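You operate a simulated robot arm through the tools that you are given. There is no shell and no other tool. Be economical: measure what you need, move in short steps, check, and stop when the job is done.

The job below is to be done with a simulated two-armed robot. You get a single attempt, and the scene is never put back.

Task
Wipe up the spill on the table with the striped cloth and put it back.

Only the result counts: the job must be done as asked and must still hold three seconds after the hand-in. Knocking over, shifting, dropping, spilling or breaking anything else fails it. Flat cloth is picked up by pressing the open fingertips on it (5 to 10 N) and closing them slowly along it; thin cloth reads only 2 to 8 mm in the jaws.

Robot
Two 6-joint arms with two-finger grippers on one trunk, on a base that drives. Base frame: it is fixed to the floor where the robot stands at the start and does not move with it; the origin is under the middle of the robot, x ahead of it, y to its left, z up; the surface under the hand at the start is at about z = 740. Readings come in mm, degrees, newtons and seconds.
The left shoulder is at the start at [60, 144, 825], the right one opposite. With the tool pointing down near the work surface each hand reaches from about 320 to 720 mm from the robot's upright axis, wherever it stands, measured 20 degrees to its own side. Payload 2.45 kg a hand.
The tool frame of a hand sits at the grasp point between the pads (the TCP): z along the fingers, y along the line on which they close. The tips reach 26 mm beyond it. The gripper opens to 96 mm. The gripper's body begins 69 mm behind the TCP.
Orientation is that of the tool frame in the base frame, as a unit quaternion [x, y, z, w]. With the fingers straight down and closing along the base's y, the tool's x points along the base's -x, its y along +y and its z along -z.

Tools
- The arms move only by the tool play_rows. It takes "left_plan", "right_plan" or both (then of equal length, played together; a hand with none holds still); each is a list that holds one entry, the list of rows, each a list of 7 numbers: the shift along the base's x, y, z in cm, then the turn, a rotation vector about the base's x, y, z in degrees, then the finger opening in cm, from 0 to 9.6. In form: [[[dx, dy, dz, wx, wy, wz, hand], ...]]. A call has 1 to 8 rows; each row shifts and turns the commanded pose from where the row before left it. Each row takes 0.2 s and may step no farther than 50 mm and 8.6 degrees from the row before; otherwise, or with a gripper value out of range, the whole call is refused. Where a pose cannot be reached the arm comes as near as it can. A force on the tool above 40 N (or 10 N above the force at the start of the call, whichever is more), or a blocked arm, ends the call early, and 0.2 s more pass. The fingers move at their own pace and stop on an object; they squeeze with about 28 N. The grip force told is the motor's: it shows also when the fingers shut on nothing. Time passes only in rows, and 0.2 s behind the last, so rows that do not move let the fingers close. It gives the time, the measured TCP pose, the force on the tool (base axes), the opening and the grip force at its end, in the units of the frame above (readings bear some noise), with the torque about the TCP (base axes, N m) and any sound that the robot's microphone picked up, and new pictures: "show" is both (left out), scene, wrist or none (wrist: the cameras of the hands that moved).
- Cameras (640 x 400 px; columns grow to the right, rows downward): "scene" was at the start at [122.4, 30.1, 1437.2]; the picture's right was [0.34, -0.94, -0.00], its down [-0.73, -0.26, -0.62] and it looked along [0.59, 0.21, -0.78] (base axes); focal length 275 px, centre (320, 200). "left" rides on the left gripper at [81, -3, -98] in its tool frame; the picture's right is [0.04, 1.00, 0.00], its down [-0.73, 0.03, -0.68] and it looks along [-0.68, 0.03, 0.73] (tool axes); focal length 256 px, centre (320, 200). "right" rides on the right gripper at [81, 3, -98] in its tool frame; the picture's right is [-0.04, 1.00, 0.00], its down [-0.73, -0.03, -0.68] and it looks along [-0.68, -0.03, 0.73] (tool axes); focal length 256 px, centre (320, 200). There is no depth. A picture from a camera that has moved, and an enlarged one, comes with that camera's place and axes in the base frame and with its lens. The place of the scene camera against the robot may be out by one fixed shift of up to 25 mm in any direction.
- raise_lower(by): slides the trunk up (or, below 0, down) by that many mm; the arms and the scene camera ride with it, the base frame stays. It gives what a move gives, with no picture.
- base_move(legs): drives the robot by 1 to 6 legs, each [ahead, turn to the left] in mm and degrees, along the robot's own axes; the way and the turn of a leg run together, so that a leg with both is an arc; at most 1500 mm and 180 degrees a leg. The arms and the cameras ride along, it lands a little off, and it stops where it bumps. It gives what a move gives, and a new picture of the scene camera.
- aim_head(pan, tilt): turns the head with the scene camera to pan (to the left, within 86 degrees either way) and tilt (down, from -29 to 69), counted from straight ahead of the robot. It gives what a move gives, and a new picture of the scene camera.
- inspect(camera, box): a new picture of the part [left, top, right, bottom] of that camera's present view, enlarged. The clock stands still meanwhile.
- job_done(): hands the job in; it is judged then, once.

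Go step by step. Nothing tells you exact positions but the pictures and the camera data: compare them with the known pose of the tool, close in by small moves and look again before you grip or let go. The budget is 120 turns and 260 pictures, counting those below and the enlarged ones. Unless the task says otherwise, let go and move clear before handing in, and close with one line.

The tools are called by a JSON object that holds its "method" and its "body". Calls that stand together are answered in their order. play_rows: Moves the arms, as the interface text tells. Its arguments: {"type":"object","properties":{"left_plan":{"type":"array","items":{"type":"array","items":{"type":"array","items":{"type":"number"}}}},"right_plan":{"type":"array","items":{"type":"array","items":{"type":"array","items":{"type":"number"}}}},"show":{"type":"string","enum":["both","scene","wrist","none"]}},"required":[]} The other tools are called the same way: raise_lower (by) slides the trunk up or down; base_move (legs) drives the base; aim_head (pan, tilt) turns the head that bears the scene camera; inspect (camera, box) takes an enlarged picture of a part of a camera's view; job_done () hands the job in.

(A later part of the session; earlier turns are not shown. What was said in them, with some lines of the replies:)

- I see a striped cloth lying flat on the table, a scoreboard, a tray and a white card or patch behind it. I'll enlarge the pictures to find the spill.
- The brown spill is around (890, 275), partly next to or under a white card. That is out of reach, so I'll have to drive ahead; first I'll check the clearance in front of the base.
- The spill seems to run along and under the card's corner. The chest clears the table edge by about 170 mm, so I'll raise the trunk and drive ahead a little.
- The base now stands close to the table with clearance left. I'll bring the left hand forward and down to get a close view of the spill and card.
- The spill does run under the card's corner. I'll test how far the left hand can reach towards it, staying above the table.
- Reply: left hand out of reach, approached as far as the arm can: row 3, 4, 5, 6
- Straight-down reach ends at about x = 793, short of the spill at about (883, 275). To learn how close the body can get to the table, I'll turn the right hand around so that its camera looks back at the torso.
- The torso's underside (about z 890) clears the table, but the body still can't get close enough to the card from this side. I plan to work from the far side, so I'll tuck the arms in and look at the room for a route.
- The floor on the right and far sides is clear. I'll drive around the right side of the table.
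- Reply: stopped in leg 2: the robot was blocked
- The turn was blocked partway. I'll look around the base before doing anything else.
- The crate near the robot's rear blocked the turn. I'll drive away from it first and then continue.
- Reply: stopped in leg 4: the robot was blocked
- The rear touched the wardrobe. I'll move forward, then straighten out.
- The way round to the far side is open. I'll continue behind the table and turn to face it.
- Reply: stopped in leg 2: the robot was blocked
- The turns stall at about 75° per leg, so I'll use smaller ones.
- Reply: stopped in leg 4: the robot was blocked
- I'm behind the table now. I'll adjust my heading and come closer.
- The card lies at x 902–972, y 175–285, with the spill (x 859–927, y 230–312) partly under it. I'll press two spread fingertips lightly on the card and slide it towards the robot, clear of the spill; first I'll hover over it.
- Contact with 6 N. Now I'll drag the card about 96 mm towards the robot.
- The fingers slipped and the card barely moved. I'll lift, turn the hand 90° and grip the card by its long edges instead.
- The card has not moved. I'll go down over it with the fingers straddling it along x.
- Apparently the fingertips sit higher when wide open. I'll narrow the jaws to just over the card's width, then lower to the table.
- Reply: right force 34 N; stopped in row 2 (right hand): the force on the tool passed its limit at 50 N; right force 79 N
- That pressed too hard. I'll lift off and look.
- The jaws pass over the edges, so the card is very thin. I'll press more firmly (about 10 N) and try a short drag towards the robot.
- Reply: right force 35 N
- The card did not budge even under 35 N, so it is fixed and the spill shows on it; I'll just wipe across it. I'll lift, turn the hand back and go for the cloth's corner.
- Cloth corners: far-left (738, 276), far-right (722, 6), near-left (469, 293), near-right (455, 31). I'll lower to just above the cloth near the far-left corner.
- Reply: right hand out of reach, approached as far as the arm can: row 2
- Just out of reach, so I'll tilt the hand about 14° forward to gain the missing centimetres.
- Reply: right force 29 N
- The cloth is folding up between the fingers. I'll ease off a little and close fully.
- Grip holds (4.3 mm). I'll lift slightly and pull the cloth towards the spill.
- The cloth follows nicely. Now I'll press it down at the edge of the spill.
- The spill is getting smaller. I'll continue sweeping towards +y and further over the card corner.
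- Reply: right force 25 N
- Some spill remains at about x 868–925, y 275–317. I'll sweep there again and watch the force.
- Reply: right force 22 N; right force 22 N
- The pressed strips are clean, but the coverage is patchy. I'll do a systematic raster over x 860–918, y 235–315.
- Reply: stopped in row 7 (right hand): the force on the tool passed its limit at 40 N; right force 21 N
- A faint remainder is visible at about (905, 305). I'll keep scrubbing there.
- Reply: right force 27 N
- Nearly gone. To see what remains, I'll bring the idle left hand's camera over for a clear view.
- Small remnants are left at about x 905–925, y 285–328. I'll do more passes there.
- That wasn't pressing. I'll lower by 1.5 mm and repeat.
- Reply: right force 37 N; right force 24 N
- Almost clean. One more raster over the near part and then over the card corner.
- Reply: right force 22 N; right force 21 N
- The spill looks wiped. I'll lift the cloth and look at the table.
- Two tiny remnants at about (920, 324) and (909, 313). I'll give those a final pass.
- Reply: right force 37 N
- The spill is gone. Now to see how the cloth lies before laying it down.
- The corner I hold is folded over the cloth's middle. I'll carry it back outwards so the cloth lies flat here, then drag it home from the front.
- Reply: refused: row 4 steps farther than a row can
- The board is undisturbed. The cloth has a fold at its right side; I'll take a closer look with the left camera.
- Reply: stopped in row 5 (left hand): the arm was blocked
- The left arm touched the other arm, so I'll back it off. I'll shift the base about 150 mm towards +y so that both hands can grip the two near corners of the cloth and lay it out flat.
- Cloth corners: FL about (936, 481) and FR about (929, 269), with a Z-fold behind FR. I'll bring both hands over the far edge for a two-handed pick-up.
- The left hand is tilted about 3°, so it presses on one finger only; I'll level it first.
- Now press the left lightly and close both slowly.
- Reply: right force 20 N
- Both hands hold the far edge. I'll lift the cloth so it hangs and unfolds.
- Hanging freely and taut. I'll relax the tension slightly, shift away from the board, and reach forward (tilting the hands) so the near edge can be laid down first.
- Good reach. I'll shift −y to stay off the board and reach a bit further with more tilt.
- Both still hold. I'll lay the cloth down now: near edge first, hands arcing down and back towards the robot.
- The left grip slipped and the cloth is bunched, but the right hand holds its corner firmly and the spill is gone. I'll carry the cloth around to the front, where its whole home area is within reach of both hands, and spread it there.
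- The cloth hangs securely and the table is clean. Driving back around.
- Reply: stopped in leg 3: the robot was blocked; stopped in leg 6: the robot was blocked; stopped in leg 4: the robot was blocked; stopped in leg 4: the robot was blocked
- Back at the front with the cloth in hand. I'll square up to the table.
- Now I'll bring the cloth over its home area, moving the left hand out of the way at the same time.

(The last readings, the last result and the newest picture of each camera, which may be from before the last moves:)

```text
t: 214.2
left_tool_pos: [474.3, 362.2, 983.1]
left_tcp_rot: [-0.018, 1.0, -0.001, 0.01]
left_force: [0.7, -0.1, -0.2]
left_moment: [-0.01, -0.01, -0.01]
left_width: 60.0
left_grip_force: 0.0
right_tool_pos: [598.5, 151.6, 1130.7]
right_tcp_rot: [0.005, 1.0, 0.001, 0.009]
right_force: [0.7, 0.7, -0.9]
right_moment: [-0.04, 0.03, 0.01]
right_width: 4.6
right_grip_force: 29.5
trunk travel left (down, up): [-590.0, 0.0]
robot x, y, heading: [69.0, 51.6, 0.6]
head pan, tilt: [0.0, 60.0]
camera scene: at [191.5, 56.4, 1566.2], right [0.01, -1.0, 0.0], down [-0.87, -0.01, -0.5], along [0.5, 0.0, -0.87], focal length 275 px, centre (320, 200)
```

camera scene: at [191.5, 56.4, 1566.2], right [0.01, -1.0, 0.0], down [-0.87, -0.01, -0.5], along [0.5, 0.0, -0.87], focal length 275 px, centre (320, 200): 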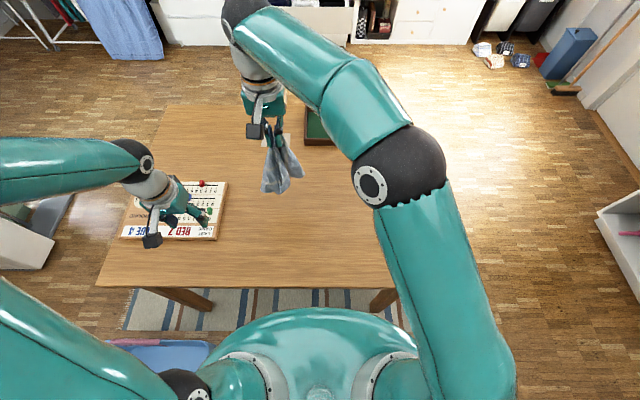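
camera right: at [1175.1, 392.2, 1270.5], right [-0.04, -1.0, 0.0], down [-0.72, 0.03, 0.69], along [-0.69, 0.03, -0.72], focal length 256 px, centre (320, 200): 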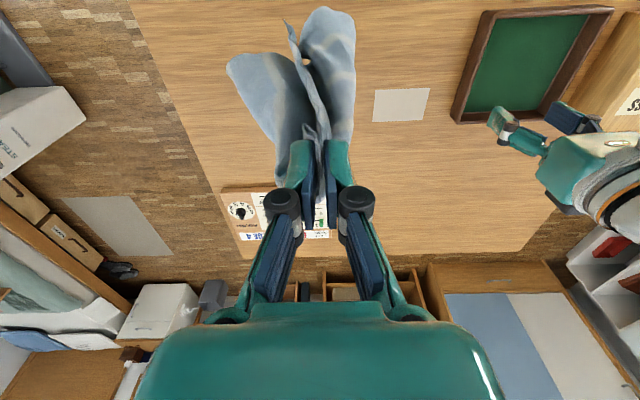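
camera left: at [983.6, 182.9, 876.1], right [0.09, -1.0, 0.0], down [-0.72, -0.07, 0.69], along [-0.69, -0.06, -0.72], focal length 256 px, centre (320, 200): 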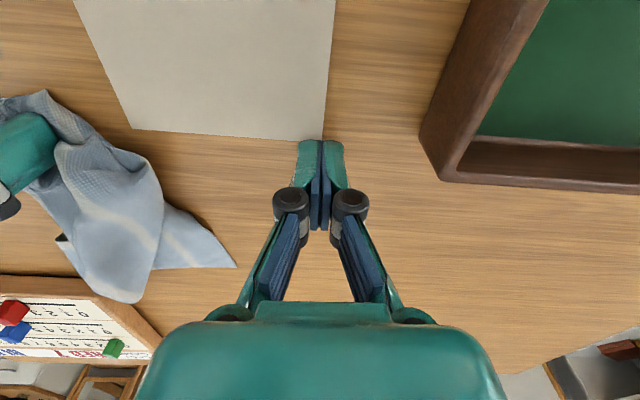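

{"method": "play_rows", "body": {"right_plan": [[[0, 0, -4.5, 0, 0, 0, 0], [-1.9, -3.8, -0.27, 0, 0, 0, 0], [-1.9, -3.7, -0.8, 0, 0, 0, 0], [-1.8, -3.65, -1.3, 0, 0, 0, 0], [-1.75, -3.5, -1.8, 0, 0, 0, 0], [-1.6, -3.2, -2.25, 0, 0, 0, 0], [-1.45, -2.85, -2.7, 0, 0, 0, 0], [-1.25, -2.5, -3.05, 0, 0, 0, 0]]], "show": "none"}}

{"method": "play_rows", "body": {"right_plan": [[[-1.1, -2.1, -3.4, 0, 0, 0, 0], [-0.85, -1.7, -3.6, 0, 0, 0, 0], [-0.6, -1.25, -3.8, 0, 0, 0, 0], [-0.6, -1.2, -4.0, 0, 0, 0, 0], [-0.6, -1.2, -3.5, 0, 0, 0, 0], [-1, -2, 0, 0, 0, 0, 0]]], "left_plan": [[[2, 0, 0, 0, 0, 0, 6], [2, 0, 0, 0, 0, 0, 6], [0, -2, 0, 0, 0, 0, 6], [0, -2, 0, 0, 0, 0, 6], [0, -2, 0, 0, 0, 0, 6], [0, 0, 0, 0, 0, 0, 6]]], "show": "both"}}

```text
t: 216.0
left_tool_pos: [473.5, 359.6, 983.0]
left_tcp_rot: [-0.018, 1.0, 0.0, 0.011]
left_force: [0.4, -0.5, 0.7]
left_moment: [0.0, 0.01, 0.01]
left_width: 59.8
left_grip_force: 0.1
right_tool_pos: [480.0, -80.6, 965.0]
right_tcp_rot: [0.004, 1.0, 0.002, 0.011]
right_force: [-0.5, -0.1, -1.0]
right_moment: [0.0, 0.02, 0.0]
right_width: 4.7
right_grip_force: 29.0
trunk travel left (down, up): [-590.0, 0.0]
robot x, y, heading: [72.3, 46.2, 0.4]
head pan, tilt: [0.0, 60.0]
```

```text
t: 217.4
left_tool_pos: [513.8, 295.1, 982.7]
left_tcp_rot: [-0.019, 1.0, 0.0, 0.011]
left_force: [-0.4, 0.0, -0.6]
left_moment: [0.0, 0.01, -0.01]
left_width: 60.2
left_grip_force: 0.1
right_tool_pos: [428.2, -177.6, 778.7]
right_tcp_rot: [0.005, 1.0, 0.001, 0.01]
right_force: [0.7, 0.0, 0.3]
right_moment: [-0.01, -0.02, 0.0]
right_width: 4.5
right_grip_force: 26.1
trunk travel left (down, up): [-590.0, 0.0]
robot x, y, heading: [73.4, 47.7, 0.5]
head pan, tilt: [0.0, 60.0]
camera scene: at [189.1, 54.3, 1566.5], right [0.01, -1.0, 0.0], down [-0.87, -0.01, -0.5], along [0.5, 0.01, -0.87], focal length 275 px, centre (320, 200)
camera right: at [346.0, -172.4, 875.1], right [0.05, 1.0, 0.0], down [0.72, -0.04, 0.69], along [0.69, -0.03, -0.72], focal length 256 px, centre (320, 200)
camera left: at [430.0, 288.8, 1079.7], right [-0.08, 1.0, 0.0], down [0.72, 0.06, 0.69], along [0.69, 0.05, -0.72], focal length 256 px, centre (320, 200)
```

scene: 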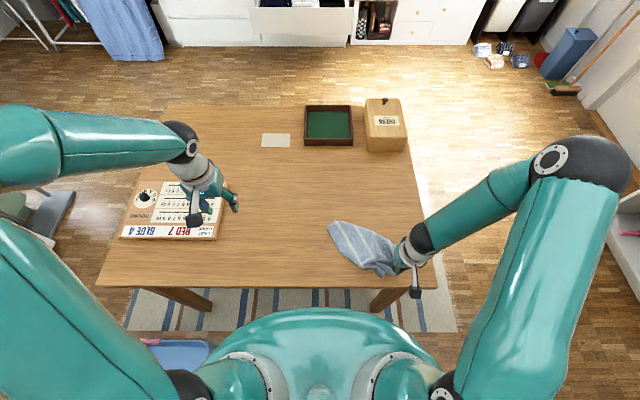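
right: 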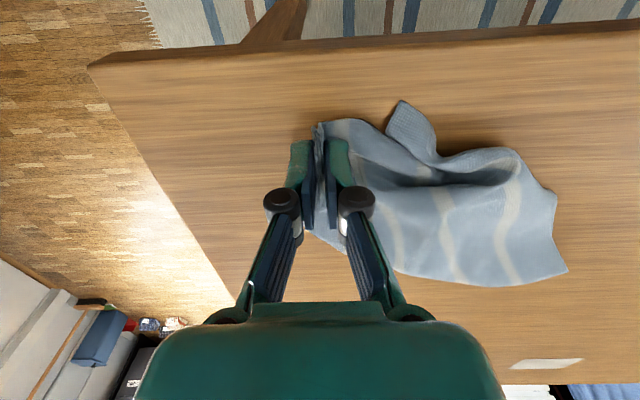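
left: 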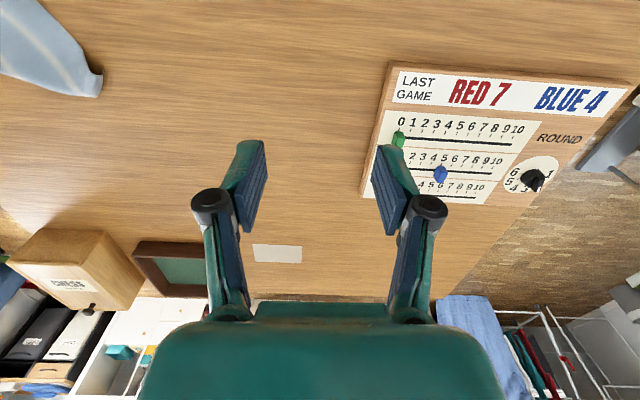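

The cloth laid out fairly well. Right holds corner FL at (428, −178); the next corner along that edge, FR, lies at about (583, 63). I'll bring the left hand there, aligned with the edge.

{"method": "play_rows", "body": {"left_plan": [[[0.5, -3.7, -2.7, 0, 0, -4.7, 6], [0.5, -3.7, -2.7, 0, 0, -4.7, 6], [0.5, -3.7, -2.7, 0, 0, -4.7, 6], [0.5, -3.7, -2.7, 0, 0, -4.7, 6], [0.5, -3.7, -2.7, 0, 0, -4.7, 6], [0.5, -3.7, -2.7, 0, 0, -4.7, 6], [0.5, -3.8, -2.8, 0, 0, -4.8, 6]]], "show": "both"}}

```text
t: 219.0
left_tool_pos: [548.3, 35.7, 794.3]
left_tcp_rot: [0.267, 0.964, -0.003, 0.01]
left_force: [0.8, 0.6, -0.6]
left_moment: [0.01, -0.01, 0.0]
left_width: 60.1
left_grip_force: 0.0
right_tool_pos: [430.5, -176.0, 779.8]
right_tcp_rot: [0.005, 1.0, 0.002, 0.009]
right_force: [0.1, -0.9, -0.9]
right_moment: [0.01, 0.01, 0.03]
right_width: 4.7
right_grip_force: 29.5
trunk travel left (down, up): [-590.0, 0.0]
robot x, y, heading: [73.2, 53.2, 0.4]
head pan, tilt: [0.0, 60.0]
camera scene: at [190.6, 53.4, 1566.3], right [0.01, -1.0, 0.0], down [-0.87, -0.01, -0.5], along [0.5, 0.01, -0.87], focal length 275 px, centre (320, 200)
camera left: at [474.5, 75.3, 890.6], right [0.48, 0.88, 0.0], down [0.63, -0.34, 0.69], along [0.61, -0.33, -0.72], focal length 256 px, centre (320, 200)
```

scene: 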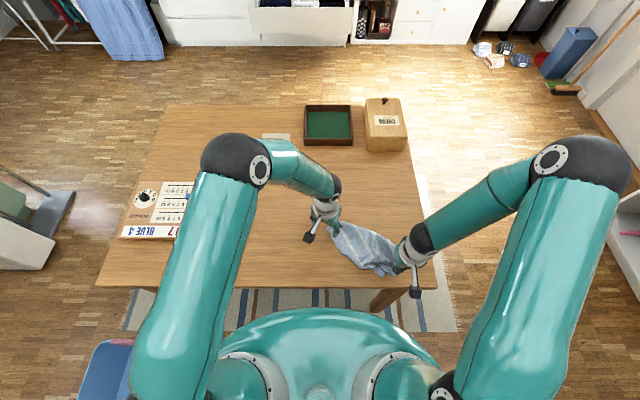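
left: 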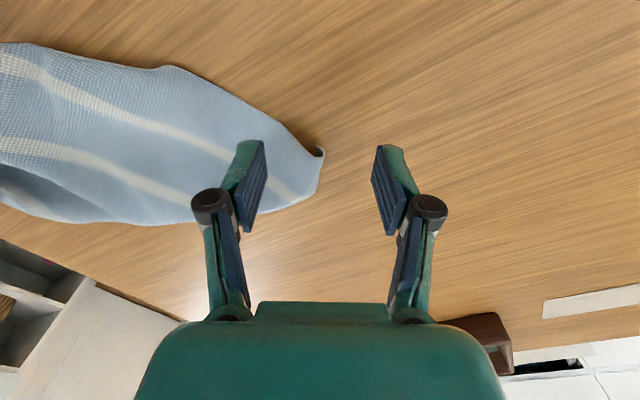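

{"method": "play_rows", "body": {"left_plan": [[[0.3, -4.6, 0, 0, 0, 0, 6], [0, 0, -2.2, 0, 0, 0, 6], [0, 0, -0.6, 0, 0, 0, 6], [0, 0, -0.1, 0, 0, 0, 6]]], "show": "wrist"}}

```text
t: 220.0
left_tool_pos: [551.9, -8.8, 764.8]
left_tcp_rot: [0.266, 0.964, -0.003, 0.011]
left_force: [-1.2, 0.4, 3.1]
left_moment: [0.14, -0.02, 0.02]
left_width: 60.9
left_grip_force: 0.6
right_tool_pos: [430.1, -177.9, 780.6]
right_tcp_rot: [0.004, 1.0, 0.001, 0.01]
right_force: [-0.3, 0.7, 0.3]
right_moment: [-0.03, -0.01, -0.01]
right_width: 4.2
right_grip_force: 26.9
trunk travel left (down, up): [-590.0, 0.0]
robot x, y, heading: [69.6, 47.9, 0.3]
head pan, tilt: [0.0, 60.0]
camera left: at [477.9, 30.2, 861.2], right [0.48, 0.88, 0.0], down [0.63, -0.34, 0.69], along [0.61, -0.33, -0.72], focal length 256 px, centre (320, 200)
```

left: 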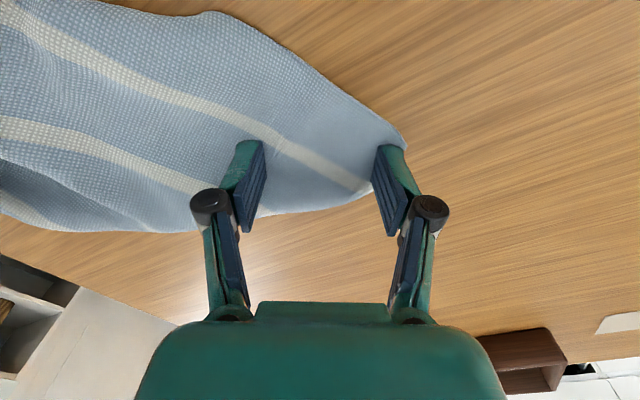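

Contact on the corner. Closing.

{"method": "play_rows", "body": {"left_plan": [[[0, 0, -0.08, 0, 0, 0, 5.4], [0, 0, 0, 0, 0, 0, 4.6], [0, 0, 0.05, 0, 0, 0, 3.8], [0, 0, 0.05, 0, 0, 0, 3.0], [0, 0, 0.05, 0, 0, 0, 2.2], [0, 0, 0.06, 0, 0, 0, 1.4], [0, 0, 0.06, 0, 0, 0, 0.6], [0, 0, 0, 0, 0, 0, 0]]], "show": "wrist"}}

```text
t: 221.8
left_tool_pos: [551.2, -10.6, 766.9]
left_tcp_rot: [0.266, 0.964, -0.003, 0.011]
left_force: [0.7, 1.3, 20.4]
left_moment: [0.12, -0.09, 0.01]
left_width: 2.5
left_grip_force: 28.2
right_tool_pos: [429.4, -175.6, 779.7]
right_tcp_rot: [0.004, 1.0, 0.001, 0.01]
right_force: [0.4, 1.0, 0.1]
right_moment: [0.06, 0.03, 0.01]
right_width: 3.7
right_grip_force: 25.4
trunk travel left (down, up): [-590.0, 0.0]
robot x, y, heading: [70.9, 51.4, 0.7]
head pan, tilt: [0.0, 60.0]
camera left: at [476.9, 30.1, 863.7], right [0.48, 0.88, 0.0], down [0.63, -0.34, 0.69], along [0.61, -0.33, -0.72], focal length 256 px, centre (320, 200)
```

left: 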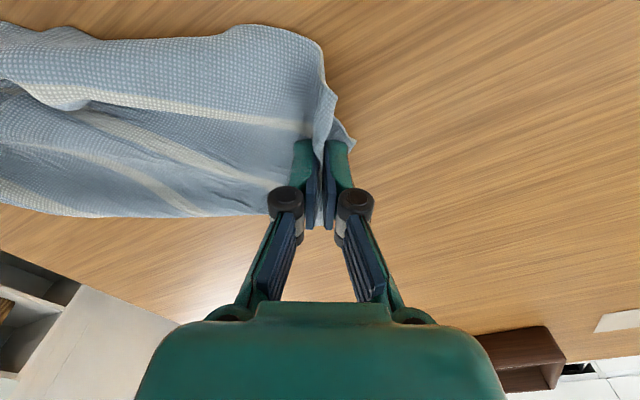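

Both corners held again (2.5 and 3.7 mm). I'll lift the edge gently, keeping the spacing, and bring the cloth over its home place.

{"method": "play_rows", "body": {"left_plan": [[[0, 0, 4.5, 0, 0, 5.5, 0], [0, 0, 4.5, 0, 0, 5.5, 0], [0, 0, 4.5, 0, 0, 5.5, 0], [2.05, 2.9, 1.2, 0, 0, 5.5, 0], [2.05, 2.9, 1.2, 0, 0, 5.5, 0], [2.05, 2.9, 1.2, 0, 0, 5.5, 0]]], "right_plan": [[[0, 0, 4.1, 0, 0, 0, 0], [0, 0, 4.1, 0, 0, 0, 0], [0, 0, 4.1, 0, 0, 0, 0], [3.4, 2.6, 1.2, 0, 0, 0, 0], [3.4, 2.6, 1.2, 0, 0, 0, 0], [3.4, 2.6, 1.2, 0, 0, 0, 0]]], "show": "wrist"}}

```text
t: 223.2
left_tool_pos: [616.9, 79.0, 936.3]
left_tcp_rot: [-0.019, 1.0, -0.001, 0.01]
left_force: [-0.4, -0.1, 0.1]
left_moment: [-0.01, 0.04, 0.02]
left_width: 4.6
left_grip_force: 27.4
right_tool_pos: [533.9, -100.3, 937.9]
right_tcp_rot: [0.005, 1.0, 0.001, 0.008]
right_force: [0.4, 1.3, -0.2]
right_moment: [-0.02, 0.04, 0.05]
right_width: 4.0
right_grip_force: 27.4
trunk travel left (down, up): [-590.0, 0.0]
robot x, y, heading: [74.8, 50.3, 0.7]
head pan, tilt: [0.0, 60.0]
camera right: at [450.5, -96.1, 1035.3], right [0.05, 1.0, 0.0], down [0.72, -0.04, 0.69], along [0.69, -0.03, -0.72], focal length 256 px, centre (320, 200)
camera left: at [534.2, 71.7, 1033.7], right [-0.08, 1.0, 0.0], down [0.72, 0.06, 0.69], along [0.69, 0.05, -0.72], focal length 256 px, centre (320, 200)
```

right: 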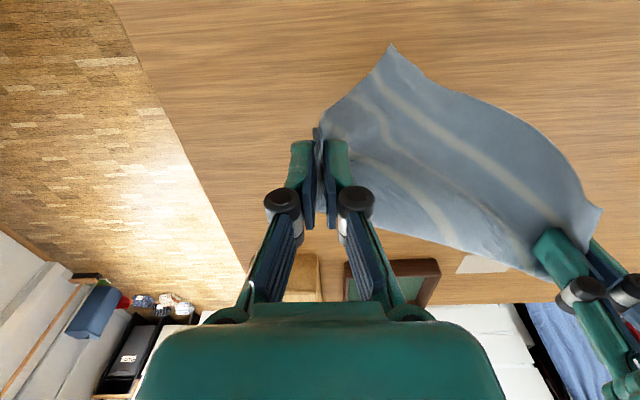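
left: 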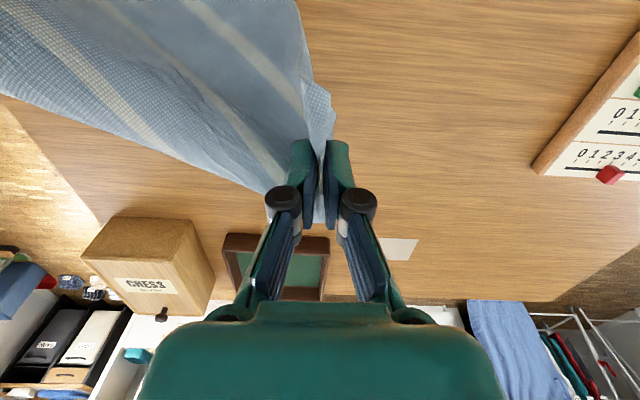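

Both grips are good and the cloth is opening out. I'll carry the edge forward over the far end of the home place (tilting for reach), ready to lay it down towards the robot.

{"method": "play_rows", "body": {"left_plan": [[[1.97, 2.9, 1.2, 0, -4, 0, 0], [1.97, 2.9, 1.2, 0, -4, 0, 0], [1.97, 2.9, 1.2, 0, -4, 0, 0], [1.97, 2.9, 1.2, 0, -4, 0, 0], [1.97, 2.9, 1.2, 0, -5, 0, 0], [1.97, 2.9, 1.0, 0, -5, 0, 0], [0, 0, 0, 0, 0, 0, 0]]], "right_plan": [[[3.35, 2.63, 1.2, 0, -4, 0, 0], [3.35, 2.63, 1.2, 0, -4, 0, 0], [3.35, 2.63, 1.2, 0, -4, 0, 0], [3.35, 2.63, 1.2, 0, -4, 0, 0], [3.35, 2.63, 1.2, 0, -5, 0, 0], [3.35, 2.63, 1.0, 0, -5, 0, 0], [0, 0, 0, 0, 0, 0, 0]]], "show": "both"}}

```text
t: 224.8
left_tool_pos: [729.6, 250.8, 1008.8]
left_tcp_rot: [-0.017, 0.972, -0.005, 0.235]
left_force: [-1.6, 1.6, 0.5]
left_moment: [0.01, -0.04, 0.04]
left_width: 2.9
left_grip_force: 33.6
right_tool_pos: [734.9, 56.7, 1008.5]
right_tcp_rot: [0.003, 0.972, 0.003, 0.235]
right_force: [0.4, 0.3, -0.4]
right_moment: [0.05, -0.05, -0.01]
right_width: 4.6
right_grip_force: 27.1
trunk travel left (down, up): [-590.0, 0.0]
robot x, y, heading: [72.9, 52.7, 0.7]
head pan, tilt: [0.0, 60.0]
camera scene: at [189.0, 53.6, 1566.5], right [0.01, -1.0, 0.0], down [-0.87, -0.01, -0.5], along [0.5, 0.01, -0.87], focal length 275 px, centre (320, 200)
camera right: at [617.2, 61.9, 1057.7], right [0.04, 1.0, 0.02], down [0.34, -0.04, 0.94], along [0.94, -0.03, -0.34], focal length 256 px, centre (320, 200)
camera left: at [611.9, 243.8, 1058.6], right [-0.07, 1.0, -0.03], down [0.34, 0.06, 0.94], along [0.94, 0.05, -0.34], focal length 256 px, centre (320, 200)
```

scene: 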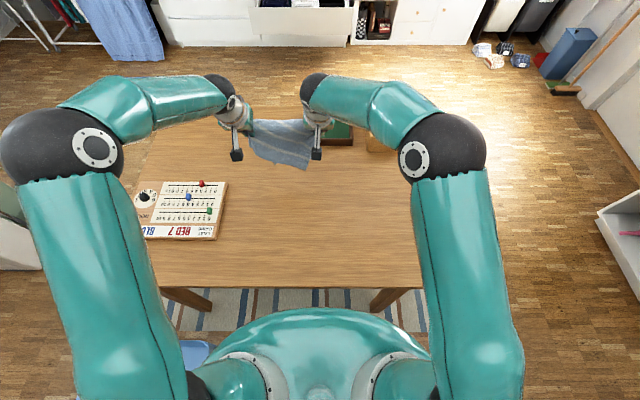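
right: 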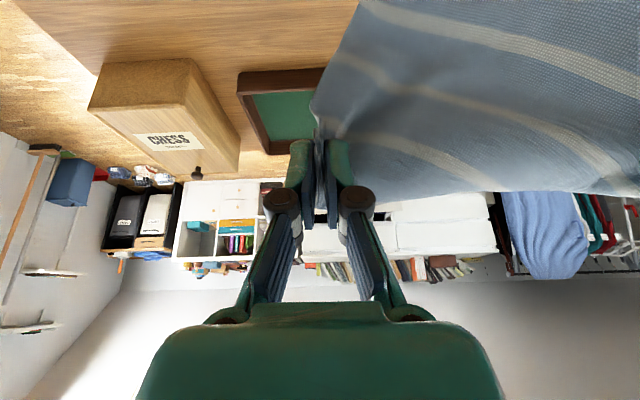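
left: 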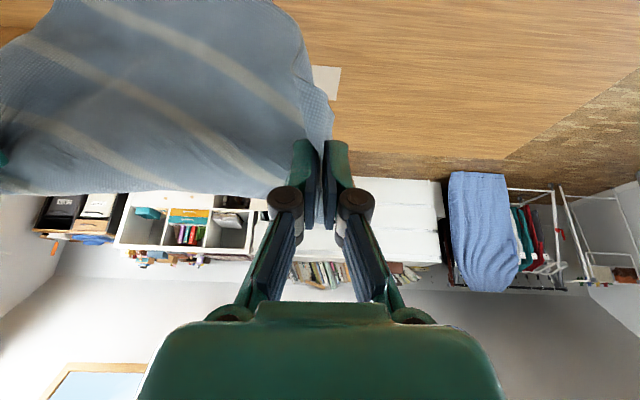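

Hanging nicely. Laying it down: far edge first, hands arcing back and down.

{"method": "play_rows", "body": {"left_plan": [[[0, 0, -2, 0, 3.2, 0, 0], [-4.8, 0, -0.5, 0, 3.2, 0, 0], [-4.7, 0, -1.2, 0, 3.2, 0, 0], [-4.4, 0, -1.9, 0, 3.2, 0, 0], [-3.9, 0, -2.7, 0, 3.2, 0, 0], [-3.2, 0, -3.4, 0, 3.3, 0, 0], [-2.4, 0, -3.9, 0, 3.3, 0, 0], [-1.4, 0, -4.2, 0, 3.3, 0, 0]]], "right_plan": [[[0, 0, -2, 0, 3.2, 0, 0], [-4.8, 0, -0.5, 0, 3.2, 0, 0], [-4.7, 0, -1.2, 0, 3.2, 0, 0], [-4.4, 0, -1.9, 0, 3.2, 0, 0], [-3.9, 0, -2.7, 0, 3.2, 0, 0], [-3.2, 0, -3.4, 0, 3.3, 0, 0], [-2.4, 0, -3.9, 0, 3.3, 0, 0], [-1.4, 0, -4.2, 0, 3.3, 0, 0]]], "show": "both"}}

```text
t: 226.6
left_tool_pos: [482.0, 253.2, 809.8]
left_tcp_rot: [-0.018, 1.0, 0.0, 0.011]
left_force: [-0.4, 0.4, -1.6]
left_moment: [0.0, 0.06, 0.01]
left_width: 4.6
left_grip_force: 35.4
right_tool_pos: [492.9, 59.9, 813.9]
right_tcp_rot: [0.006, 1.0, 0.002, 0.01]
right_force: [-0.5, -0.3, 0.0]
right_moment: [-0.04, 0.04, -0.04]
right_width: 4.4
right_grip_force: 26.9
trunk travel left (down, up): [-590.0, 0.0]
robot x, y, heading: [72.1, 50.7, 0.7]
head pan, tilt: [0.0, 60.0]
camera scene: at [192.1, 54.9, 1566.2], right [0.01, -1.0, 0.0], down [-0.87, -0.01, -0.5], along [0.5, 0.0, -0.87], focal length 275 px, centre (320, 200)
camera right: at [409.4, 64.0, 909.4], right [0.05, 1.0, 0.0], down [0.72, -0.04, 0.69], along [0.69, -0.03, -0.72], focal length 256 px, centre (320, 200)
camera left: at [398.3, 246.7, 907.1], right [-0.08, 1.0, 0.0], down [0.72, 0.06, 0.69], along [0.69, 0.05, -0.72], focal length 256 px, centre (320, 200)
```

scene: 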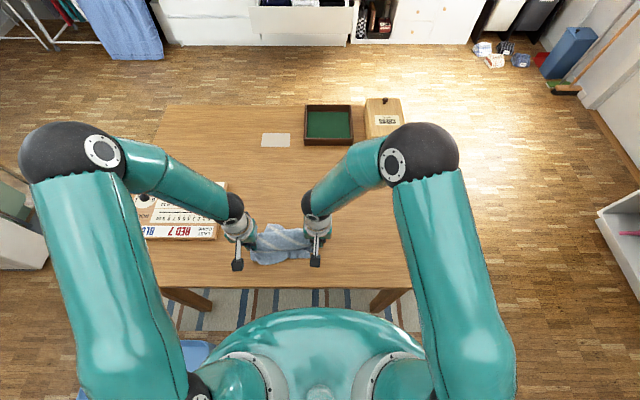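
right: 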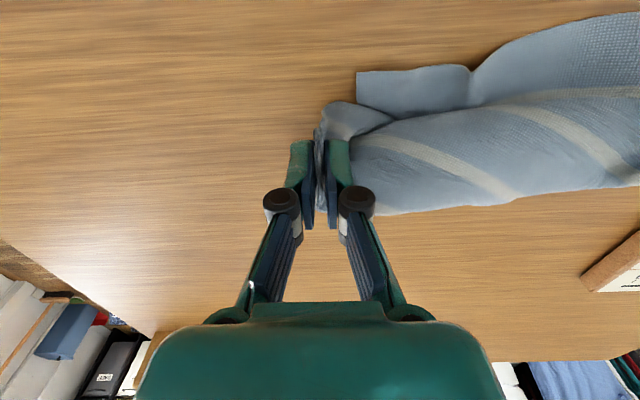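
left: 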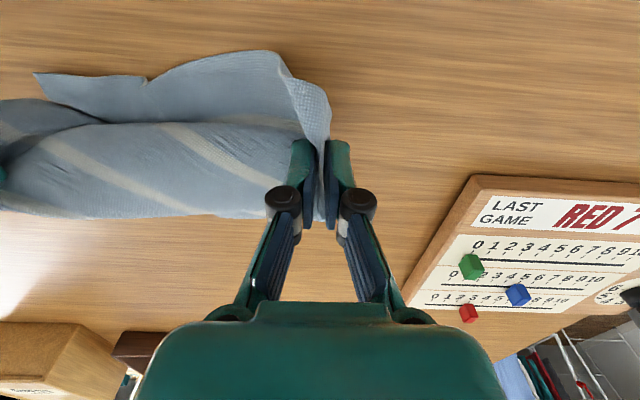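

The free edge folded towards the robot side. That works in reverse too: I'll draw the held edge forward to the far side so the cloth trails flat behind it.

{"method": "play_rows", "body": {"left_plan": [[[3, 0, -0.2, 0, 0, 0, 0], [3, 0, -0.2, 0, 0, 0, 0], [3, 0, -0.4, 0, 0, 0, 0], [3, 0, -0.5, 0, 0, 0, 0], [3, 0, -0.5, 0, 0, 0, 0], [3, 0, -0.5, 0, 0, 0, 0], [3, 0, -0.6, 0, 0, 0, 0], [3, 0, -0.6, 0, 0, 0, 0]]], "right_plan": [[[2.75, -0.1, -0.2, 0, 0, 0, 0], [2.75, -0.1, -0.3, 0, 0, 0, 0], [2.75, -0.1, -0.5, 0, 0, 0, 0], [2.75, -0.1, -0.5, 0, 0, 0, 0], [2.75, 0, -0.6, 0, 0, 0, 0], [2.75, 0, -0.6, 0, 0, 0, 0], [2.75, 0, -0.6, 0, 0, 0, 0], [2.75, 0, -0.6, 0, 0, 0, 0]]], "show": "both"}}

```text
t: 228.4
left_tool_pos: [726.0, 250.9, 775.6]
left_tcp_rot: [-0.019, 1.0, -0.001, 0.01]
left_force: [-0.9, -0.5, 1.9]
left_moment: [0.03, -0.04, 0.01]
left_width: 1.1
left_grip_force: 24.6
right_tool_pos: [706.2, 55.0, 771.8]
right_tcp_rot: [0.004, 1.0, 0.001, 0.009]
right_force: [-0.9, 0.9, 1.6]
right_moment: [0.06, 0.05, 0.0]
right_width: 4.1
right_grip_force: 26.5
trunk travel left (down, up): [-590.0, 0.0]
robot x, y, heading: [70.9, 47.1, 0.8]
head pan, tilt: [0.0, 60.0]
camera scene: at [191.3, 54.4, 1566.4], right [0.01, -1.0, 0.0], down [-0.87, -0.01, -0.5], along [0.5, 0.01, -0.87], focal length 275 px, centre (320, 200)
camera right: at [623.7, 59.1, 867.6], right [0.05, 1.0, 0.0], down [0.72, -0.04, 0.69], along [0.69, -0.03, -0.72], focal length 256 px, centre (320, 200)
camera left: at [641.1, 243.7, 871.5], right [-0.08, 1.0, 0.0], down [0.72, 0.06, 0.69], along [0.69, 0.05, -0.72], focal length 256 px, centre (320, 200)
```

scene: 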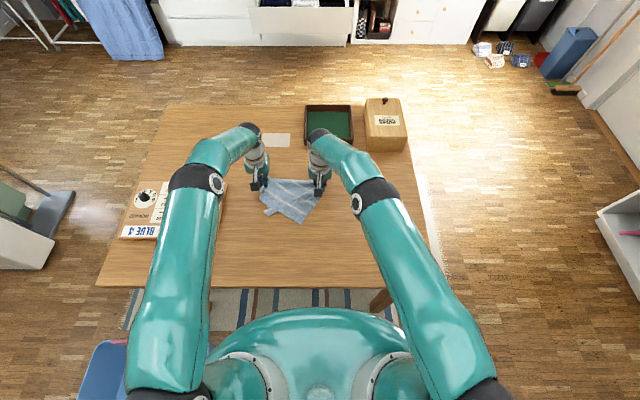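
right: 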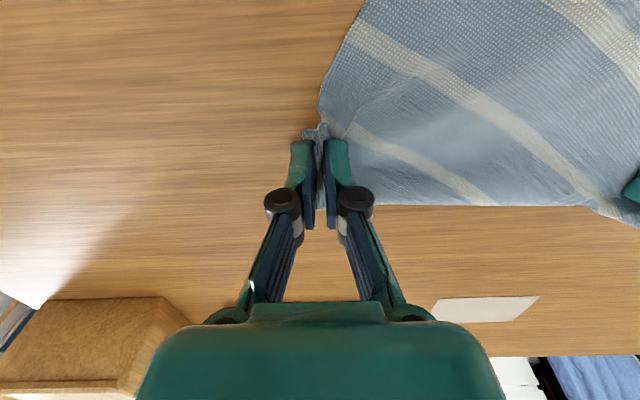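
left: 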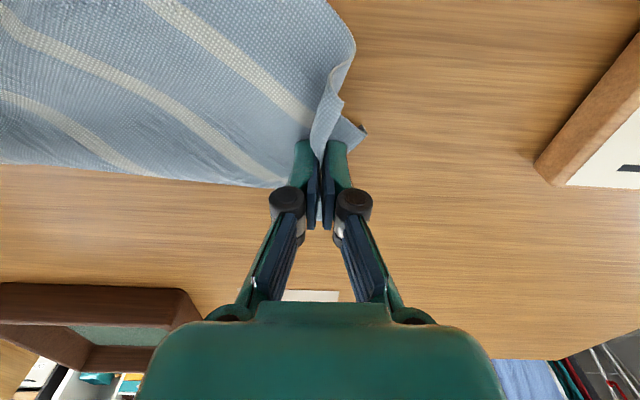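

{"method": "inspect", "body": {"camera": "scene", "box": [230, 140, 370, 240]}}

```text
4.00 times, centred on (300, 190) of scene
camera zoom: at [191.3, 54.4, 1566.4], right [0.01, -1.0, 0.0], down [-0.87, -0.01, -0.5], along [0.5, 0.01, -0.87], focal length 1099 px, centre (400, 240)
```

zoom: 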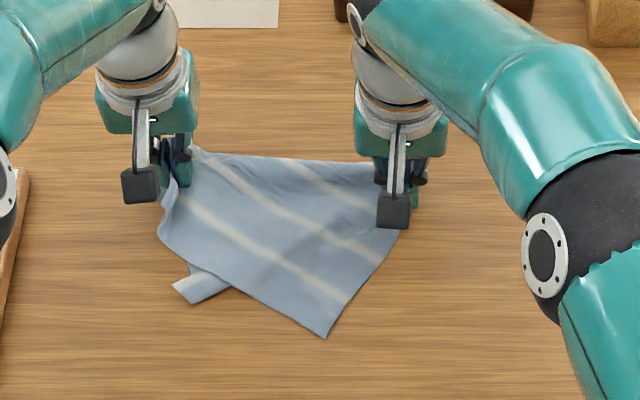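

The near part is still folded under, so I'll lift the cloth again to let it hang out straight, then lay it near edge first.

{"method": "play_rows", "body": {"left_plan": [[[-1, -0.2, 3.5, 0, 0, 0, 0], [-1, -0.2, 4, 0, 0, 0, 0], [-1, -0.2, 4.5, 0, 0, 0, 0], [-2, 0, 4.3, 0, 0, 0, 0], [-2, 0, 4.3, 0, 0, 0, 0], [-3, 0, 3.5, 0, 0, 0, 0], [-4.2, 0, 1.5, 0, 0, 0, 0], [-4, 0, 0, 0, 0, 0, 0]]], "right_plan": [[[-1, 0.2, 3.5, 0, 0, 0, 0], [-1, 0.2, 4, 0, 0, 0, 0], [-1, 0.2, 4.5, 0, 0, 0, 0], [-2, 0, 4.3, 0, 0, 0, 0], [-2, 0, 4.3, 0, 0, 0, 0], [-3, 0, 3.5, 0, 0, 0, 0], [-4.2, 0, 1.5, 0, 0, 0, 0], [-4, 0, 0, 0, 0, 0, 0]]], "show": "none"}}

{"method": "play_rows", "body": {"left_plan": [[[-2, 0, 0, 0, 0, 0, 0], [-1, 0, 0, 0, 0, 0, 0], [0, 0, 0, 0, 0, 0, 0], [0, 0, 0, 0, 0, 0, 0], [0, 0, 0, 0, 0, 0, 0]]], "right_plan": [[[-2, 0, 0, 0, 0, 0, 0], [-1, 0, 0, 0, 0, 0, 0], [0, 0, 0, 0, 0, 0, 0], [0, 0, 0, 0, 0, 0, 0], [0, 0, 0, 0, 0, 0, 0]]], "show": "both"}}

```text
t: 230.2
left_tool_pos: [540.6, 247.3, 1032.1]
left_tcp_rot: [-0.018, 1.0, 0.0, 0.012]
left_force: [0.5, -0.2, 0.8]
left_moment: [0.01, -0.02, 0.01]
left_width: 4.3
left_grip_force: 36.0
right_tool_pos: [525.9, 64.1, 1030.2]
right_tcp_rot: [0.006, 1.0, 0.002, 0.012]
right_force: [0.2, 0.6, -0.4]
right_moment: [-0.02, -0.04, -0.03]
right_width: 4.8
right_grip_force: 30.5
trunk travel left (down, up): [-590.0, 0.0]
robot x, y, heading: [70.2, 49.7, 0.7]
head pan, tilt: [0.0, 60.0]
```

```text
t: 231.4
left_tool_pos: [512.9, 245.4, 1032.4]
left_tcp_rot: [-0.019, 1.0, 0.0, 0.011]
left_force: [0.0, 0.5, 0.5]
left_moment: [0.01, 0.01, -0.02]
left_width: 4.2
left_grip_force: 25.5
right_tool_pos: [496.2, 63.0, 1029.8]
right_tcp_rot: [0.004, 1.0, 0.0, 0.011]
right_force: [-0.1, 1.2, 1.0]
right_moment: [0.03, 0.02, 0.03]
right_width: 4.0
right_grip_force: 27.1
trunk travel left (down, up): [-590.0, 0.0]
robot x, y, heading: [75.8, 51.1, 0.6]
head pan, tilt: [0.0, 60.0]
camera scene: at [189.9, 54.5, 1566.4], right [0.01, -1.0, 0.0], down [-0.87, -0.01, -0.5], along [0.5, 0.01, -0.87], focal length 275 px, centre (320, 200)
camera right: at [412.1, 67.4, 1125.6], right [0.05, 1.0, 0.0], down [0.72, -0.04, 0.69], along [0.69, -0.03, -0.72], focal length 256 px, centre (320, 200)
camera left: at [429.1, 238.7, 1128.2], right [-0.08, 1.0, 0.0], down [0.72, 0.06, 0.7], along [0.69, 0.05, -0.72], focal length 256 px, centre (320, 200)
```

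scene: 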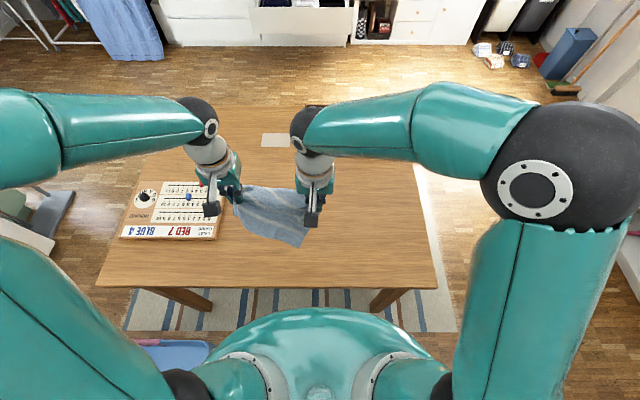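
right: 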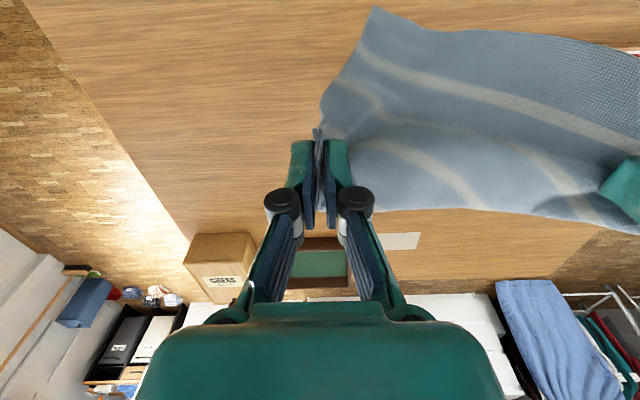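
left: 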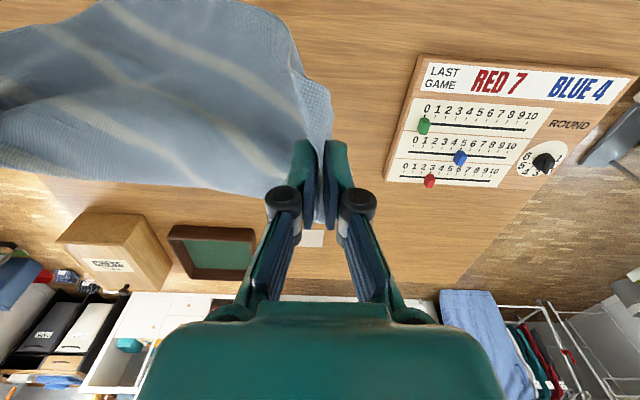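

{"method": "play_rows", "body": {"left_plan": [[[0, 0, -3, 0, 0, 0, 0], [2.8, 0, -2, 0, 0, 0, 0], [4.2, 0, -1.9, 0, 0, 0, 0], [4.2, 0, -2.4, 0, 0, 0, 0], [3.8, 0, -3, 0, 0, 0, 0], [3.1, 0, -3.6, 0, 0, 0, 0], [2.4, 0, -4.0, 0, 0, 0, 0], [1.0, 0, -4.4, 0, 0, 0, 0]]], "right_plan": [[[0, 0, -3, 0, 0, 0, 0], [2.8, 0, -2, 0, 0, 0, 0], [4.2, 0, -1.9, 0, 0, 0, 0], [4.2, 0, -2.4, 0, 0, 0, 0], [3.8, 0, -3, 0, 0, 0, 0], [3.1, 0, -3.6, 0, 0, 0, 0], [2.4, 0, -4.0, 0, 0, 0, 0], [1.0, 0, -4.4, 0, 0, 0, 0]]], "show": "scene"}}

{"method": "inspect", "body": {"camera": "scene", "box": [220, 140, 380, 260]}}

```text
t: 233.2
left_tool_pos: [727.5, 244.2, 789.0]
left_tcp_rot: [-0.018, 1.0, 0.0, 0.011]
left_force: [0.9, -0.6, 1.0]
left_moment: [-0.07, 0.01, 0.01]
left_width: 4.1
left_grip_force: 25.6
right_tool_pos: [709.3, 64.2, 787.2]
right_tcp_rot: [0.005, 1.0, 0.001, 0.011]
right_force: [0.1, 1.5, 0.6]
right_moment: [0.02, 0.03, 0.04]
right_width: 3.9
right_grip_force: 28.0
trunk travel left (down, up): [-590.0, 0.0]
robot x, y, heading: [70.2, 51.5, 0.4]
head pan, tilt: [0.0, 60.0]
camera scene: at [191.7, 54.7, 1566.4], right [0.01, -1.0, 0.0], down [-0.87, -0.01, -0.5], along [0.5, 0.0, -0.87], focal length 275 px, centre (320, 200)
```

scene: 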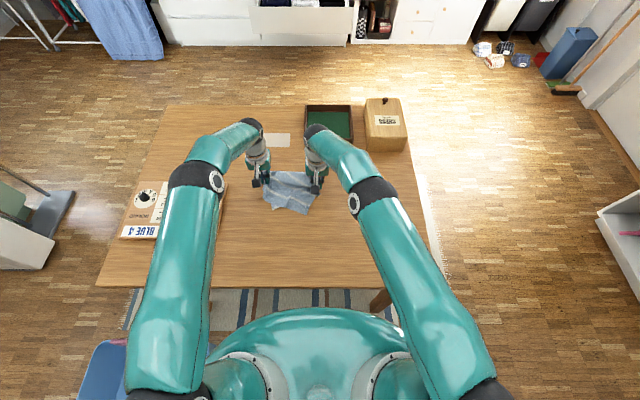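

```text
3.33 times, centred on (300, 200) of scene
camera zoom: at [191.7, 54.7, 1566.4], right [0.01, -1.0, 0.0], down [-0.87, -0.01, -0.5], along [0.5, 0.0, -0.87], focal length 916 px, centre (387, 200)
```

zoom: 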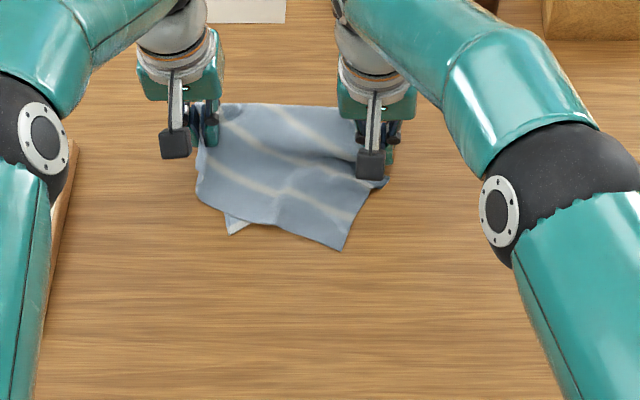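

Time to be economical: the cloth is lying reasonably compact but about 100 mm too far out. I'll re-lay it that much closer so it's centred on its original place.

{"method": "play_rows", "body": {"left_plan": [[[-1, 0, 4.2, 0, 0, 0, 0], [-2.5, 0, 4.2, 0, 0, 0, 0], [-4.5, 0, 1, 0, 0, 0, 0], [-4.5, 0, 0, 0, 0, 0, 0], [-3.5, 0, -1, 0, 0, 0, 0], [2, 0, -3.2, 0, 0, 0, 0], [2.5, 0, -3.5, 0, 0, 0, 0], [1.5, 0, -3.2, 0, 0, 0, 0]]], "right_plan": [[[-1, 0, 4.2, 0, 0, 0, 0], [-2.5, 0, 4.2, 0, 0, 0, 0], [-4.5, 0, 1, 0, 0, 0, 0], [-4.5, 0, 0, 0, 0, 0, 0], [-3.5, 0, -1, 0, 0, 0, 0], [2, 0, -3.2, 0, 0, 0, 0], [2.5, 0, -3.5, 0, 0, 0, 0], [1.5, 0, -3.2, 0, 0, 0, 0]]], "show": "none"}}

{"method": "play_rows", "body": {"left_plan": [[[0, 0, 0, 0, 0, 0, 1.5], [0, 0, 0, 0, 0, 0, 3], [0, 0, 3, 0, 0, 0, 3], [0, 0, 4.5, 0, 0, 0, 3], [-1, 3, 3, 0, 0, 0, 3], [-2, 4, 0, 0, 0, 0, 3], [-2, 4, 0, 0, 0, 0, 3], [-2, 4, 0, 0, 0, 0, 3]]], "right_plan": [[[0, 0, 0, 0, 0, 0, 0], [0, 0, 0, 0, 0, 0, 0], [0, 0, 0, 0, 0, 0, 0], [0, 0, 0, 0, 0, 0, 0], [0, 0, 0, 0, 0, 0, 0], [0, 0, 0, 0, 0, 0, 0], [0, 0, 0, 0, 0, 0, 0], [0, 0, 0, 0, 0, 0, 0]]], "show": "scene"}}

{"method": "inspect", "body": {"camera": "scene", "box": [220, 140, 380, 260]}}

{"method": "inspect", "body": {"camera": "left", "box": [0, 0, 400, 250]}}

```text
t: 235.0
left_tool_pos: [628.9, 244.1, 771.9]
left_tcp_rot: [-0.019, 1.0, -0.001, 0.011]
left_force: [0.6, -0.2, -0.5]
left_moment: [-0.01, 0.01, 0.02]
left_width: 5.1
left_grip_force: 27.7
right_tool_pos: [612.1, 62.4, 771.4]
right_tcp_rot: [0.005, 1.0, 0.002, 0.011]
right_force: [0.5, -0.9, 3.5]
right_moment: [-0.04, 0.09, 0.04]
right_width: 4.7
right_grip_force: 26.9
trunk travel left (down, up): [-590.0, 0.0]
robot x, y, heading: [68.9, 46.1, 0.3]
head pan, tilt: [0.0, 60.0]
```

```text
t: 236.8
left_tool_pos: [560.1, 398.1, 879.3]
left_tcp_rot: [-0.018, 1.0, 0.0, 0.011]
left_force: [-1.0, -0.1, -0.4]
left_moment: [0.0, -0.02, 0.0]
left_width: 29.9
left_grip_force: 0.0
right_tool_pos: [611.2, 63.4, 769.8]
right_tcp_rot: [0.004, 1.0, 0.001, 0.011]
right_force: [0.6, 0.1, 3.6]
right_moment: [0.0, 0.04, 0.0]
right_width: 4.6
right_grip_force: 28.6
trunk travel left (down, up): [-590.0, 0.0]
robot x, y, heading: [70.2, 46.6, 0.7]
head pan, tilt: [0.0, 60.0]
camera scene: at [189.3, 55.1, 1566.4], right [0.01, -1.0, 0.0], down [-0.87, -0.01, -0.5], along [0.5, 0.0, -0.87], focal length 275 px, centre (320, 200)
```

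scene: 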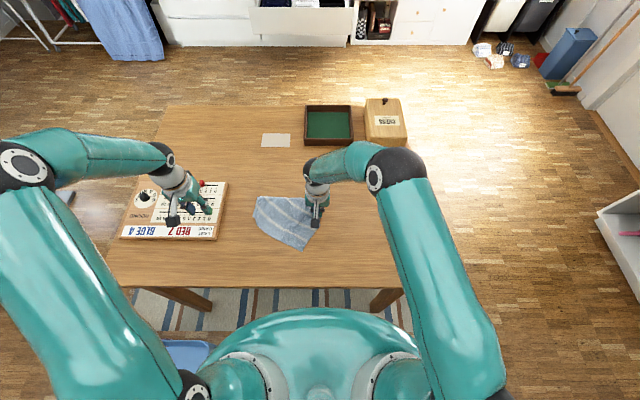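

```text
3.33 times, centred on (300, 200) of scene
camera zoom: at [189.3, 55.1, 1566.4], right [0.01, -1.0, 0.0], down [-0.87, -0.01, -0.5], along [0.5, 0.0, -0.87], focal length 916 px, centre (387, 200)
```

zoom: 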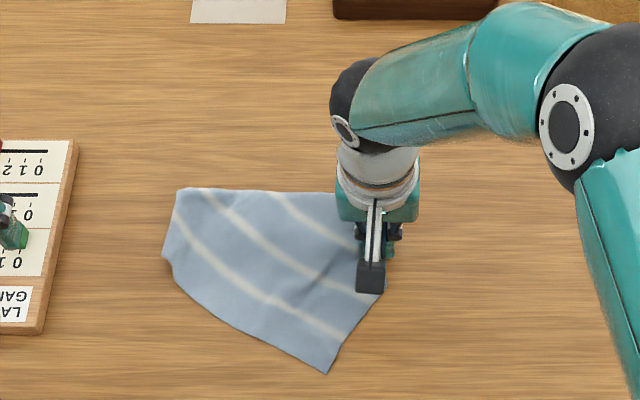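

```text
1.60 times, centred on (200, 125) of left
camera zoom: at [477.1, 391.0, 975.3], right [-0.08, 1.0, 0.0], down [0.72, 0.06, 0.7], along [0.69, 0.05, -0.72], focal length 410 px, centre (512, 320)
```

zoom: 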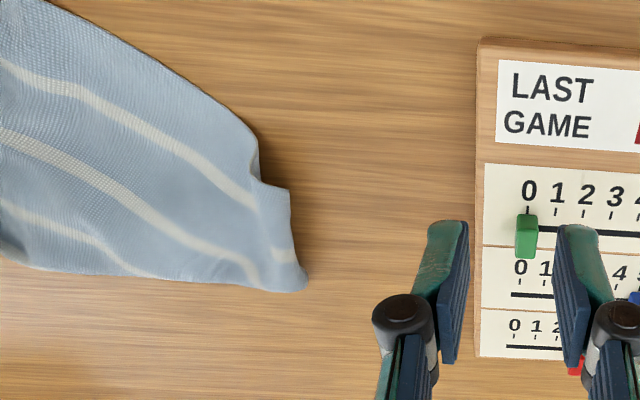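

The cloth now lies flat, though folded over, centred at about (589, 166); the original centre was about (596, 151). I'll release the right hand and move clear.

{"method": "play_rows", "body": {"right_plan": [[[0, 0, 0, 0, 0, 0, 1.5], [0, 0, 0, 0, 0, 0, 3], [0, 0, 3, 0, 0, 0, 3], [0, 0, 4.5, 0, 0, 0, 3], [0, 0, 4.5, 0, 0, 0, 3], [-2, -4, 2, 0, 0, 0, 3], [-2, -4, 0, 0, 0, 0, 3], [-2, -4, 0, 0, 0, 0, 3]]], "show": "scene"}}

{"method": "inspect", "body": {"camera": "scene", "box": [200, 110, 420, 260]}}

```text
t: 238.6
left_tool_pos: [561.8, 395.7, 879.7]
left_tcp_rot: [-0.019, 1.0, 0.0, 0.011]
left_force: [1.0, -0.7, 0.6]
left_moment: [0.03, 0.01, 0.03]
left_width: 30.0
left_grip_force: 0.0
right_tool_pos: [550.1, -59.4, 909.5]
right_tcp_rot: [0.004, 1.0, 0.001, 0.011]
right_force: [0.0, -0.1, -0.3]
right_moment: [0.0, -0.03, 0.01]
right_width: 29.9
right_grip_force: 0.0
trunk travel left (down, up): [-590.0, 0.0]
robot x, y, heading: [72.9, 54.5, 0.7]
head pan, tilt: [0.0, 60.0]
camera scene: at [189.0, 53.1, 1566.5], right [0.01, -1.0, 0.0], down [-0.87, -0.01, -0.5], along [0.5, 0.01, -0.87], focal length 275 px, centre (320, 200)
```

scene: 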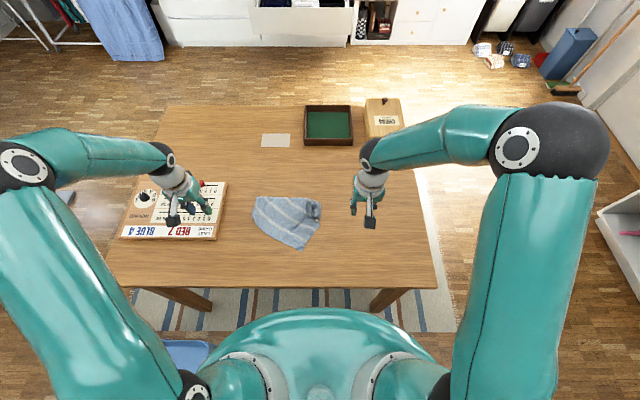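

```text
2.67 times, centred on (310, 185) of scene
camera zoom: at [189.0, 53.1, 1566.5], right [0.01, -1.0, 0.0], down [-0.87, -0.01, -0.5], along [0.5, 0.01, -0.87], focal length 733 px, centre (347, 240)
```

zoom: 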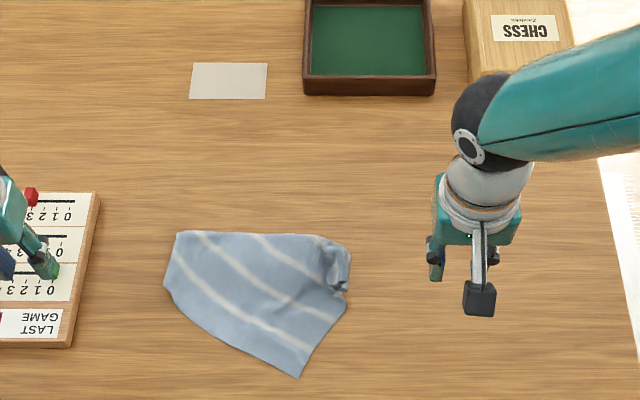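

The spill area is clean, everything else is where it was, and the cloth lies on its original place with both hands clear. Handing in.

{"method": "job_done", "body": {}}

```text
The job is handed in.
```

I wiped up the spill and put the striped cloth back on its original spot, but it lies folded over rather than fully spread as it was at the start.
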